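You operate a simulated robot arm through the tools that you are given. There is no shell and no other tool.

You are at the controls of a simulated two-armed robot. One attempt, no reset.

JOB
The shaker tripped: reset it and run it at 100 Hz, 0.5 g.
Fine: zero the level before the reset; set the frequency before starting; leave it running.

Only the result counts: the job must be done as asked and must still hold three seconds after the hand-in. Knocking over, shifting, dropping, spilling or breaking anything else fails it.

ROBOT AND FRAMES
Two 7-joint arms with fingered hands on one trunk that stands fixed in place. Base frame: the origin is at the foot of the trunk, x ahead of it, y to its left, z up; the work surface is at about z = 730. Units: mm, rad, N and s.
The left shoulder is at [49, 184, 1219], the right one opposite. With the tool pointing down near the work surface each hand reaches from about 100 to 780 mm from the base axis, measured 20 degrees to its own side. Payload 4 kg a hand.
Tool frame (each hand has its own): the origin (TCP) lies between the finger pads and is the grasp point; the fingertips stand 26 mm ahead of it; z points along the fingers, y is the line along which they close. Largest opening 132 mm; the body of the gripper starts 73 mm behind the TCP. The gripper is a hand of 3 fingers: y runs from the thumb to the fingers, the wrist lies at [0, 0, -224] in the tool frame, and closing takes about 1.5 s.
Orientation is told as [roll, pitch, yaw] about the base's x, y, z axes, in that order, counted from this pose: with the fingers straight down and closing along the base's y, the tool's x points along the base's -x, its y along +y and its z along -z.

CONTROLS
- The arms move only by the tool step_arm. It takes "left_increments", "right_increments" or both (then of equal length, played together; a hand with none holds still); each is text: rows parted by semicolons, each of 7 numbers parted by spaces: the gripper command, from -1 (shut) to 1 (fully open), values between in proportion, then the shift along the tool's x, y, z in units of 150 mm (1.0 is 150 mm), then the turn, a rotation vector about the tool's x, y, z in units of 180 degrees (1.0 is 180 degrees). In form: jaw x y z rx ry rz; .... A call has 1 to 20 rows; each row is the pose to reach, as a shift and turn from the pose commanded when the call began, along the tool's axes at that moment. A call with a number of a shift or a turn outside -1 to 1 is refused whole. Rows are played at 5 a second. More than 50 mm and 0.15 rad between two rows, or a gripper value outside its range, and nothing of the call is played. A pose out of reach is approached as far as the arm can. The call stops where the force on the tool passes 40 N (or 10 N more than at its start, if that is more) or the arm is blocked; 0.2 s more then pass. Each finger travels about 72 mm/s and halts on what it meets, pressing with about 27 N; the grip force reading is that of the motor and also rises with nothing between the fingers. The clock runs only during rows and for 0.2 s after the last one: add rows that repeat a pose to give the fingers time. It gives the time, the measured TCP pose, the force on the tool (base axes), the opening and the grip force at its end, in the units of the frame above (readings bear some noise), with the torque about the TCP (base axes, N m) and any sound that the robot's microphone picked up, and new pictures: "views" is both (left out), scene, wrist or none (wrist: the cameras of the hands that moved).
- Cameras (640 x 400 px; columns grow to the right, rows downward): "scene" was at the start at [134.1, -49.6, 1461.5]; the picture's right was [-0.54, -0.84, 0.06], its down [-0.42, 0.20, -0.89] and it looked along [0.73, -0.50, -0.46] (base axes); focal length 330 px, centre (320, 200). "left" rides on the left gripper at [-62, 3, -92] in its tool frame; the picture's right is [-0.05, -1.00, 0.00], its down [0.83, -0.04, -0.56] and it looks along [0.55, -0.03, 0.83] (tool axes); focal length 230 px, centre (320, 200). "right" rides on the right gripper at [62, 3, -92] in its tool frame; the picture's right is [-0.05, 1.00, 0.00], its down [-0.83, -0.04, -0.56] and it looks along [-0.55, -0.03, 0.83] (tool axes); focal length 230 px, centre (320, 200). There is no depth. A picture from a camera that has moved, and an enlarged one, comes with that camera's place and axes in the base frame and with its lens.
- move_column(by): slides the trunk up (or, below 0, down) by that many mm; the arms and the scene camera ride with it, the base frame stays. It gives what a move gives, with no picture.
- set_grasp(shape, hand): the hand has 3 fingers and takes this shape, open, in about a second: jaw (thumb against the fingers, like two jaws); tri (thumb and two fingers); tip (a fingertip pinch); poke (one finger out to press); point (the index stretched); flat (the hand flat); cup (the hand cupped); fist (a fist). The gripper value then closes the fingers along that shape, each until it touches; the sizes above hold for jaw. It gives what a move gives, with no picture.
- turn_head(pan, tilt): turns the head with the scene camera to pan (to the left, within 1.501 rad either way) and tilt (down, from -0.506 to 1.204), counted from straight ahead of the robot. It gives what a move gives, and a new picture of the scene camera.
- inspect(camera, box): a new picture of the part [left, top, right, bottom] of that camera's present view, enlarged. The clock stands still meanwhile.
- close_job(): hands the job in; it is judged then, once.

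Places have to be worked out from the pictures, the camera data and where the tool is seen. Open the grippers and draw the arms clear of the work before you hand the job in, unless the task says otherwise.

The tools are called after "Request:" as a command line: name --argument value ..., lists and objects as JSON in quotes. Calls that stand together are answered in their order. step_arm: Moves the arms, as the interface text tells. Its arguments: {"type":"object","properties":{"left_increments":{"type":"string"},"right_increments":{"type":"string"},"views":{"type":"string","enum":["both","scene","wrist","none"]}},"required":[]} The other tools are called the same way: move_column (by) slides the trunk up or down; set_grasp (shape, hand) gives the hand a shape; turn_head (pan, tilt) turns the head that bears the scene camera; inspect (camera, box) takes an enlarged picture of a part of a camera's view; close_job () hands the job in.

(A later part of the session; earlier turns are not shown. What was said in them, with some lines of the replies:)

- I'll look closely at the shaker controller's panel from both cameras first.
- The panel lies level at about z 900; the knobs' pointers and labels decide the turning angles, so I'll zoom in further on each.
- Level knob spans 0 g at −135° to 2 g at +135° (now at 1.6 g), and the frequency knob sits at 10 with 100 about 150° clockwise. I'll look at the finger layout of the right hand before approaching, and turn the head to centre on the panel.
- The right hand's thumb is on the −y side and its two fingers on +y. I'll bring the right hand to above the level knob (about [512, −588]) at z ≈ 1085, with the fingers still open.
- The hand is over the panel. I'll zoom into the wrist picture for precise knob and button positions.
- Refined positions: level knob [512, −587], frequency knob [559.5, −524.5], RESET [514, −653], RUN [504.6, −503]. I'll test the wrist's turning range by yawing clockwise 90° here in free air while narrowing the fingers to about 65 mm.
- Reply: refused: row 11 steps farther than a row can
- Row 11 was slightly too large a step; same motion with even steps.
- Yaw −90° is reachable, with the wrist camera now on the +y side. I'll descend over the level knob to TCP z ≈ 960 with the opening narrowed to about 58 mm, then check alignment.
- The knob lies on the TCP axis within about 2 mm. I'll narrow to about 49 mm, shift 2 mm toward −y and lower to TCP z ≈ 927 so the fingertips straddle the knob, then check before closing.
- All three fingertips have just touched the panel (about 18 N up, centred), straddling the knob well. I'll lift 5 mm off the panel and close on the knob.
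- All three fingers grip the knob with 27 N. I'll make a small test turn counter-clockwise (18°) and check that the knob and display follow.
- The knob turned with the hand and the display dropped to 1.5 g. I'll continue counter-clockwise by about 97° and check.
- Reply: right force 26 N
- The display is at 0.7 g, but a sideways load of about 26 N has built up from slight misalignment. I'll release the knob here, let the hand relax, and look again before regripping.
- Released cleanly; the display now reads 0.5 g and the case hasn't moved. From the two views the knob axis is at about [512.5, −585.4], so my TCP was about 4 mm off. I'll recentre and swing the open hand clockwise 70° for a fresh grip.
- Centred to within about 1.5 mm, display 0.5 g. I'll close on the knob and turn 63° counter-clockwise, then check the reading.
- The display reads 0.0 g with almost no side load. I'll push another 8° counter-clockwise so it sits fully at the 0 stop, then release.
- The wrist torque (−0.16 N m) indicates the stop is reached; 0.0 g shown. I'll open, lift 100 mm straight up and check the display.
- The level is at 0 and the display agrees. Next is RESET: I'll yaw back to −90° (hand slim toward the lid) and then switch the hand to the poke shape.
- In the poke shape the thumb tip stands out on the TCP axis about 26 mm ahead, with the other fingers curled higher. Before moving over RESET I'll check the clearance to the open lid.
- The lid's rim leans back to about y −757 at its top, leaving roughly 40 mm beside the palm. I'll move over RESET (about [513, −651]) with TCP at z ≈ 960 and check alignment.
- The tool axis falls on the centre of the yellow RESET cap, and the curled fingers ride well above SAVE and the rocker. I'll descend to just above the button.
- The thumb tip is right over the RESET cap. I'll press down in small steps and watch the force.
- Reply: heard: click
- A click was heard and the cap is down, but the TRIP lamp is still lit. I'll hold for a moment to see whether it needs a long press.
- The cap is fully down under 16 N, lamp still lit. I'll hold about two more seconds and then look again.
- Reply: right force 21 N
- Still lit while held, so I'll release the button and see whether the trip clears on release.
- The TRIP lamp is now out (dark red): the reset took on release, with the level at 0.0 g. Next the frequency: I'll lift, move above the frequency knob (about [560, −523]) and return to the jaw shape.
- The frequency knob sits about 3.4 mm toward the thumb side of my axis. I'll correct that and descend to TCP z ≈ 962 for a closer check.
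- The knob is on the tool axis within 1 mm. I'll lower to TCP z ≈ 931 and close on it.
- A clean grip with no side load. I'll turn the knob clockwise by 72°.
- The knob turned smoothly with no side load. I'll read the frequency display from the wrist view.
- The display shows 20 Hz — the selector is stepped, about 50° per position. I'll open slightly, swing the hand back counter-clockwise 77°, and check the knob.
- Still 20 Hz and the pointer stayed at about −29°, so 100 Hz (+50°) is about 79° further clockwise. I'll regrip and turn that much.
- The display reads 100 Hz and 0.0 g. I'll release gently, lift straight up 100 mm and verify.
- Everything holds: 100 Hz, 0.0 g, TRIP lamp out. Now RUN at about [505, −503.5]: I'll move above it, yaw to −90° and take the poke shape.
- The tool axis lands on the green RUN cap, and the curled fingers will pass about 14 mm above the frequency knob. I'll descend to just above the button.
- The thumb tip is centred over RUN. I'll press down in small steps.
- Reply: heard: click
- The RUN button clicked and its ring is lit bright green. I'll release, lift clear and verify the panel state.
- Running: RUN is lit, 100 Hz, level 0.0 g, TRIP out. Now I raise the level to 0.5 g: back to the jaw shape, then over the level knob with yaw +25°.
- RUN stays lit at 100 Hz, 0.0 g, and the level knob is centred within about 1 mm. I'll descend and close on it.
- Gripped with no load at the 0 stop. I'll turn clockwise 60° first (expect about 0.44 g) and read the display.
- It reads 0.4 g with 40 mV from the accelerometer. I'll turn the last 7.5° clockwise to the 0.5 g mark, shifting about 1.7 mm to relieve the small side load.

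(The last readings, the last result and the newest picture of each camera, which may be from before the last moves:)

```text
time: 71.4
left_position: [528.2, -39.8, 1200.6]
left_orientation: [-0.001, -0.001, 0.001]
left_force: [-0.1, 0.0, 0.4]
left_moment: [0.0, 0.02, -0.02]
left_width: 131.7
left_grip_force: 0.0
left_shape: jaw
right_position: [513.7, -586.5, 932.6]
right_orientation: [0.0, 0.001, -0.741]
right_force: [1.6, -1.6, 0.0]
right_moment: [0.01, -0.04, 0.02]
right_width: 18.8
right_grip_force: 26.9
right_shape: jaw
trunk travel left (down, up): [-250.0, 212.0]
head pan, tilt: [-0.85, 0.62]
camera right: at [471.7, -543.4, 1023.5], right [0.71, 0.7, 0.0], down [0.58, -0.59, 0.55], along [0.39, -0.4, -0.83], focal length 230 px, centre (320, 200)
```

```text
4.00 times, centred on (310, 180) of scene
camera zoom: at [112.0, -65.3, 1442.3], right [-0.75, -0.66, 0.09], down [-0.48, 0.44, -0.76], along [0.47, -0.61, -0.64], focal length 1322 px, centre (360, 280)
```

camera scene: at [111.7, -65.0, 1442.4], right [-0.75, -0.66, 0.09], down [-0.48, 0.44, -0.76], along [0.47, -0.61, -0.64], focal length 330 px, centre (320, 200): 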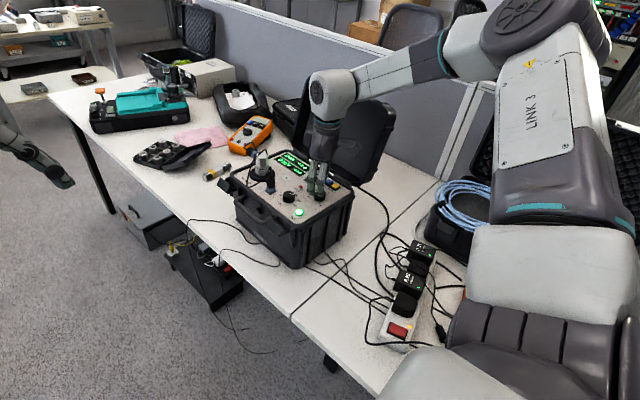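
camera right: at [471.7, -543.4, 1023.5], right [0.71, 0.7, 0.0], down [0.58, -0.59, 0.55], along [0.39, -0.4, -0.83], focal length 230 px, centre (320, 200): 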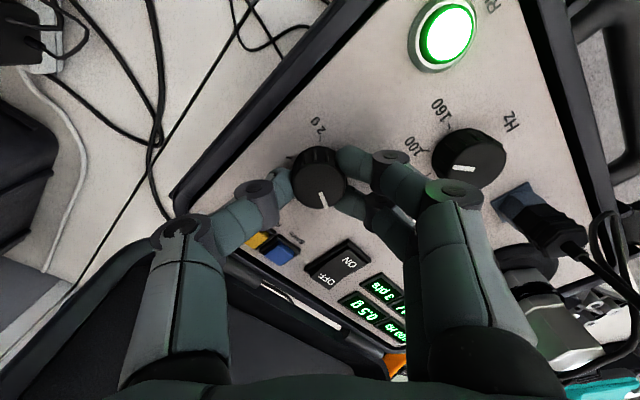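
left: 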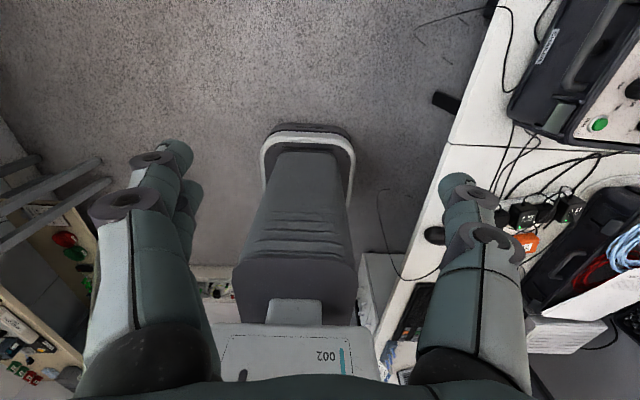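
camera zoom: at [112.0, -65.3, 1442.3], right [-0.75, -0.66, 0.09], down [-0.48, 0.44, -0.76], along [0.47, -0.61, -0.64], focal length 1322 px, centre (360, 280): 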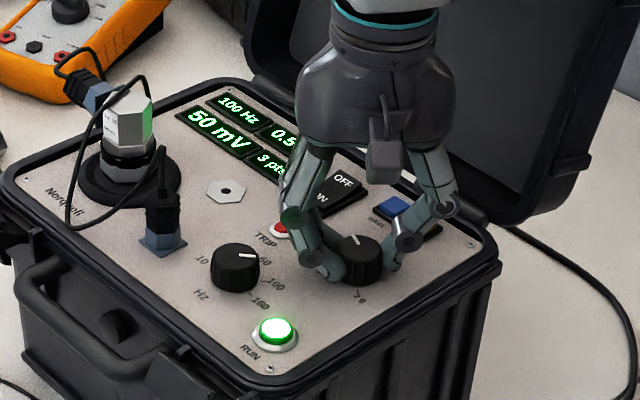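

Now 0.5 g, 50 mV at 100 Hz, with almost no side load. I'll open the fingers gently and lift straight up.

Request:
step_arm --right_increments "-0.65 0 0 0 0 0 0; -0.45 0 0 0 0 0 0; -0.25 0 0 0 0 0 0; -0.25 0 0 0 0 0 0; -0.25 0 0 -0.08 0 0 0; -0.25 0 0 -0.2 0 0 0; -0.25 0 0 -0.45 0 0 0; -0.25 0 0 -0.7 0 0 0; -0.25 0 0 -0.95 0 0 0; -0.25 0 0 -0.95 0 0 0" --views "both"

Request:
inspect --camera "scene" --box '[250, 130, 370, 230]'

Request:
inspect --camera "right" --box '[200, 60, 420, 260]'

```text
time: 73.6
left_position: [527.0, -38.4, 1201.7]
left_orientation: [-0.002, 0.0, -0.001]
left_force: [0.1, -0.4, 0.4]
left_moment: [0.0, -0.01, -0.06]
left_width: 131.8
left_grip_force: 0.1
left_shape: jaw
right_position: [517.1, -586.6, 1075.1]
right_orientation: [0.0, -0.002, -0.742]
right_force: [-0.1, 0.1, 0.3]
right_moment: [0.02, 0.05, 0.03]
right_width: 48.9
right_grip_force: 0.1
right_shape: jaw
trunk travel left (down, up): [-250.0, 212.0]
head pan, tilt: [-0.85, 0.62]
camera scene: at [112.1, -65.5, 1442.3], right [-0.75, -0.66, 0.09], down [-0.48, 0.44, -0.76], along [0.47, -0.61, -0.64], focal length 330 px, centre (320, 200)
camera right: at [473.8, -543.8, 1167.1], right [0.71, 0.7, 0.0], down [0.58, -0.59, 0.55], along [0.39, -0.4, -0.83], focal length 230 px, centre (320, 200)
```

scene: 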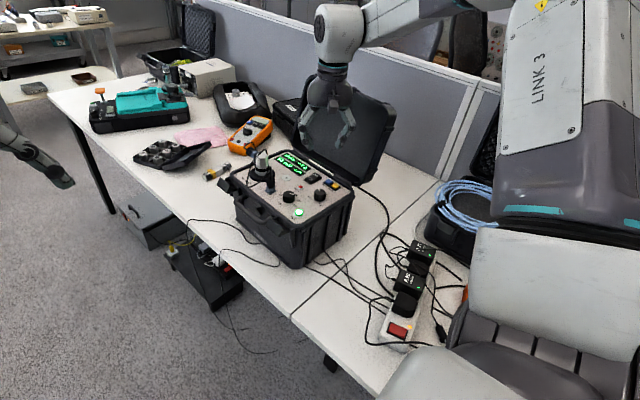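
right: 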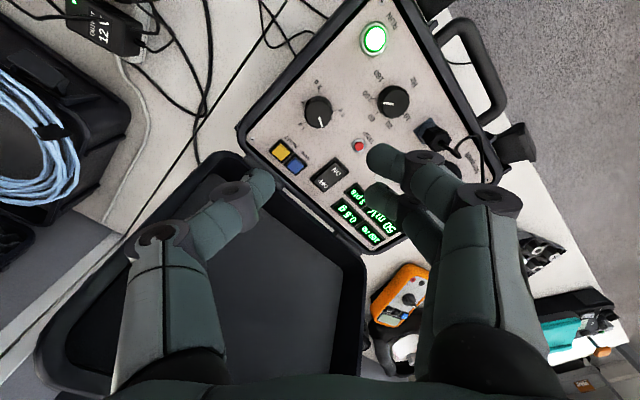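

```text
4.00 times, centred on (310, 180) of scene
camera zoom: at [112.1, -65.5, 1442.3], right [-0.75, -0.66, 0.09], down [-0.48, 0.44, -0.76], along [0.47, -0.61, -0.64], focal length 1322 px, centre (360, 280)
```

zoom: 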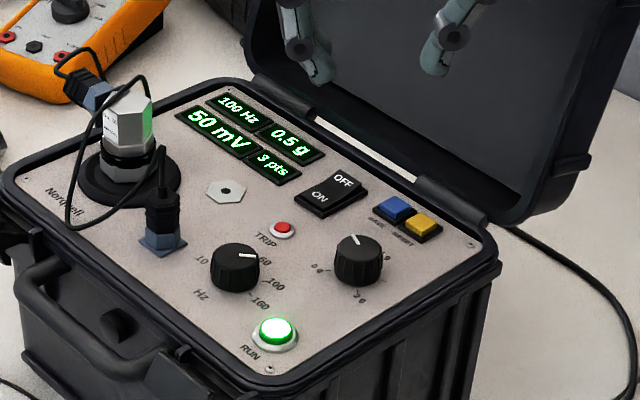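

```text
2.00 times, centred on (310, 160) of right
camera zoom: at [473.8, -543.8, 1167.1], right [0.71, 0.7, 0.0], down [0.58, -0.59, 0.55], along [0.39, -0.4, -0.83], focal length 460 px, centre (340, 280)
```

zoom: 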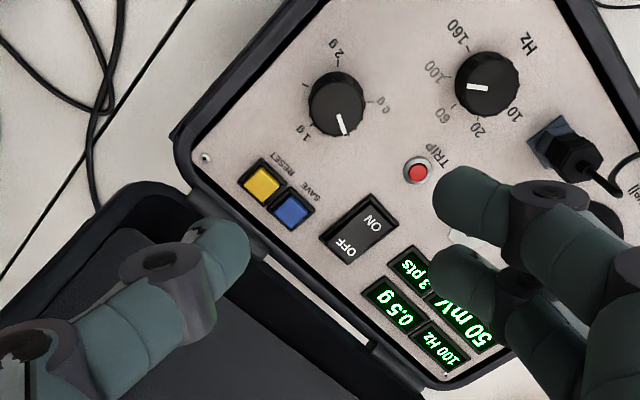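

The panel holds 100 Hz, 0.5 g, 50 mV with RUN lit. I'll zoom in on the level pointer to confirm it sits near the centre of the 0.5 g mark.

Request:
inspect --camera "right" --box '[290, 80, 346, 140]'

Request:
inspect --camera "scene" --box '[325, 182, 355, 208]'

```text
6.67 times, centred on (318, 110) of right
camera zoom: at [473.8, -543.8, 1167.1], right [0.71, 0.7, 0.0], down [0.58, -0.59, 0.55], along [0.39, -0.4, -0.83], focal length 1534 px, centre (333, 800)
```

zoom: 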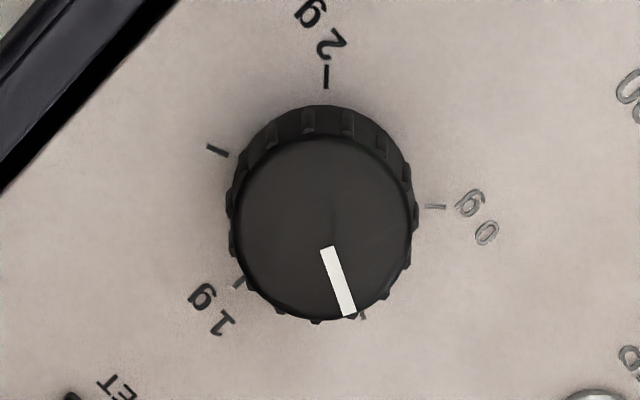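

```text
15.38 times, centred on (340, 195) of scene
camera zoom: at [112.1, -65.5, 1442.3], right [-0.75, -0.66, 0.09], down [-0.48, 0.44, -0.76], along [0.47, -0.61, -0.64], focal length 5083 px, centre (12, 277)
```

zoom: 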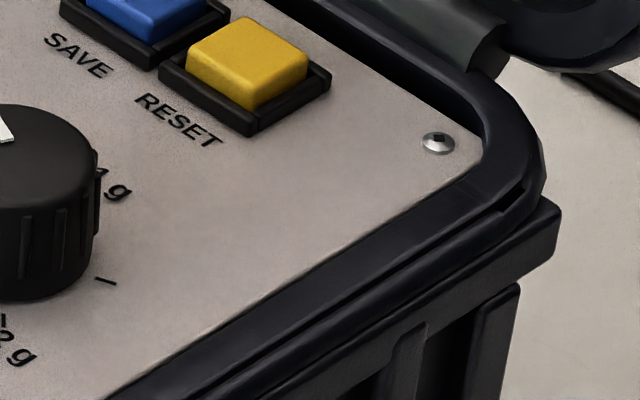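

The pointer is parallel to the 0.5 g tick to within about 1°. I'll lift the right hand well clear, return it toward its starting pose and open the gripper.

Request:
step_arm --right_increments "-0.25 0 0 -0.25 0 0 0; -0.25 0 0 -0.5 0 0 0; -0.25 0 0 -0.75 0 0 0; -0.25 0 0 -0.95 0 0 0; 0 0.12 0.02 -0.95 0 0 -0.04; 0.3 0.24 0.04 -0.95 0 0 -0.08; 0.6 0.36 0.065 -0.95 0 0 -0.12; 1 0.48 0.09 -0.95 0 0 -0.16; 1 0.6 0.11 -0.95 0 0 -0.2; 1 0.646 0.122 -0.95 0 0 -0.236; 1 0.646 0.122 -0.95 0 0 -0.236; 1 0.646 0.122 -0.95 0 0 -0.236" --views "both"

Request:
inspect --camera "scene" --box '[250, 130, 370, 230]'

```text
time: 76.2
left_position: [528.2, -38.7, 1201.5]
left_orientation: [-0.001, -0.001, 0.001]
left_force: [0.6, -0.4, -0.7]
left_moment: [0.02, 0.03, 0.0]
left_width: 132.2
left_grip_force: 0.1
left_shape: jaw
right_position: [454.1, -507.8, 1219.0]
right_orientation: [0.0, 0.0, 0.001]
right_force: [-0.4, -0.2, -0.1]
right_moment: [0.0, 0.02, -0.01]
right_width: 131.9
right_grip_force: 0.1
right_shape: jaw
trunk travel left (down, up): [-250.0, 212.0]
head pan, tilt: [-0.85, 0.62]
camera scene: at [111.6, -65.0, 1442.4], right [-0.75, -0.66, 0.09], down [-0.47, 0.44, -0.76], along [0.47, -0.61, -0.64], focal length 330 px, centre (320, 200)
camera right: at [393.1, -505.0, 1310.3], right [0.05, 1.0, 0.0], down [0.83, -0.04, 0.56], along [0.55, -0.03, -0.83], focal length 230 px, centre (320, 200)
```

scene: 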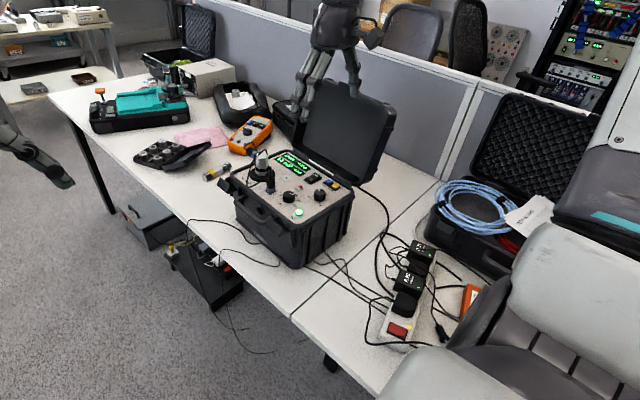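
right: 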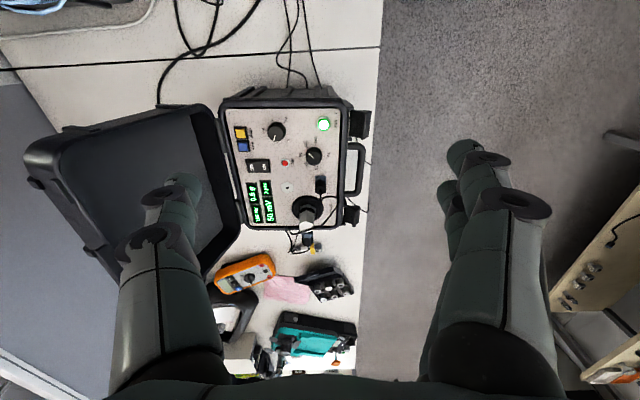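

```text
4.00 times, centred on (310, 180) of scene
camera zoom: at [111.6, -65.0, 1442.4], right [-0.75, -0.66, 0.09], down [-0.47, 0.44, -0.76], along [0.47, -0.61, -0.64], focal length 1322 px, centre (360, 280)
```

zoom: 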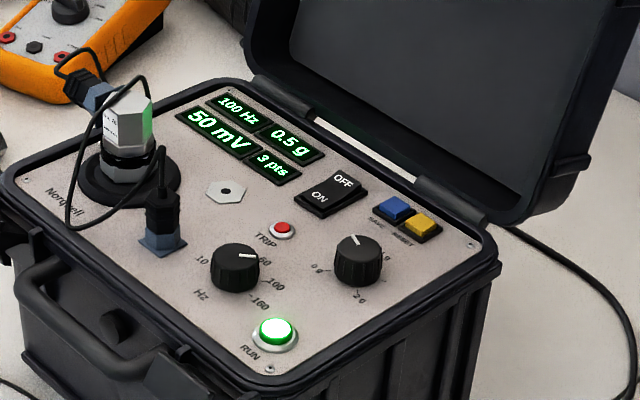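

Both hands are open and clear. The shaker runs at 100 Hz, 0.5 g (50 mV), with TRIP out and nothing else moved, so I hand the job in.

Request:
close_job

```text
The job is handed in.
```

The shaker is reset and running at 100 Hz, 0.5 g. At hand-in the RUN button was lit, the TRIP lamp was out, and the accelerometer read 50 mV.

The order was as you asked:
1. **Level:** I turned the level knob down to its 0 g stop, and the display read 0.0 g.
2. **Reset:** I pressed RESET once. The TRIP lamp stayed lit while the button was held and was out after I released it.
3. **Frequency:** I set the frequency knob to 100 Hz with the shaker still stopped.
4. **Start:** I pressed RUN once.
5. **Running level:** I raised the level to 0.5 g with the shaker running. The pointer sits on the 0.5 g mark to within about 1°.

I saw nothing else on the bench shift. SAVE and the ON/OFF switch were not pressed, and the display still shows 3 pts. Both hands are open and clear of the case.
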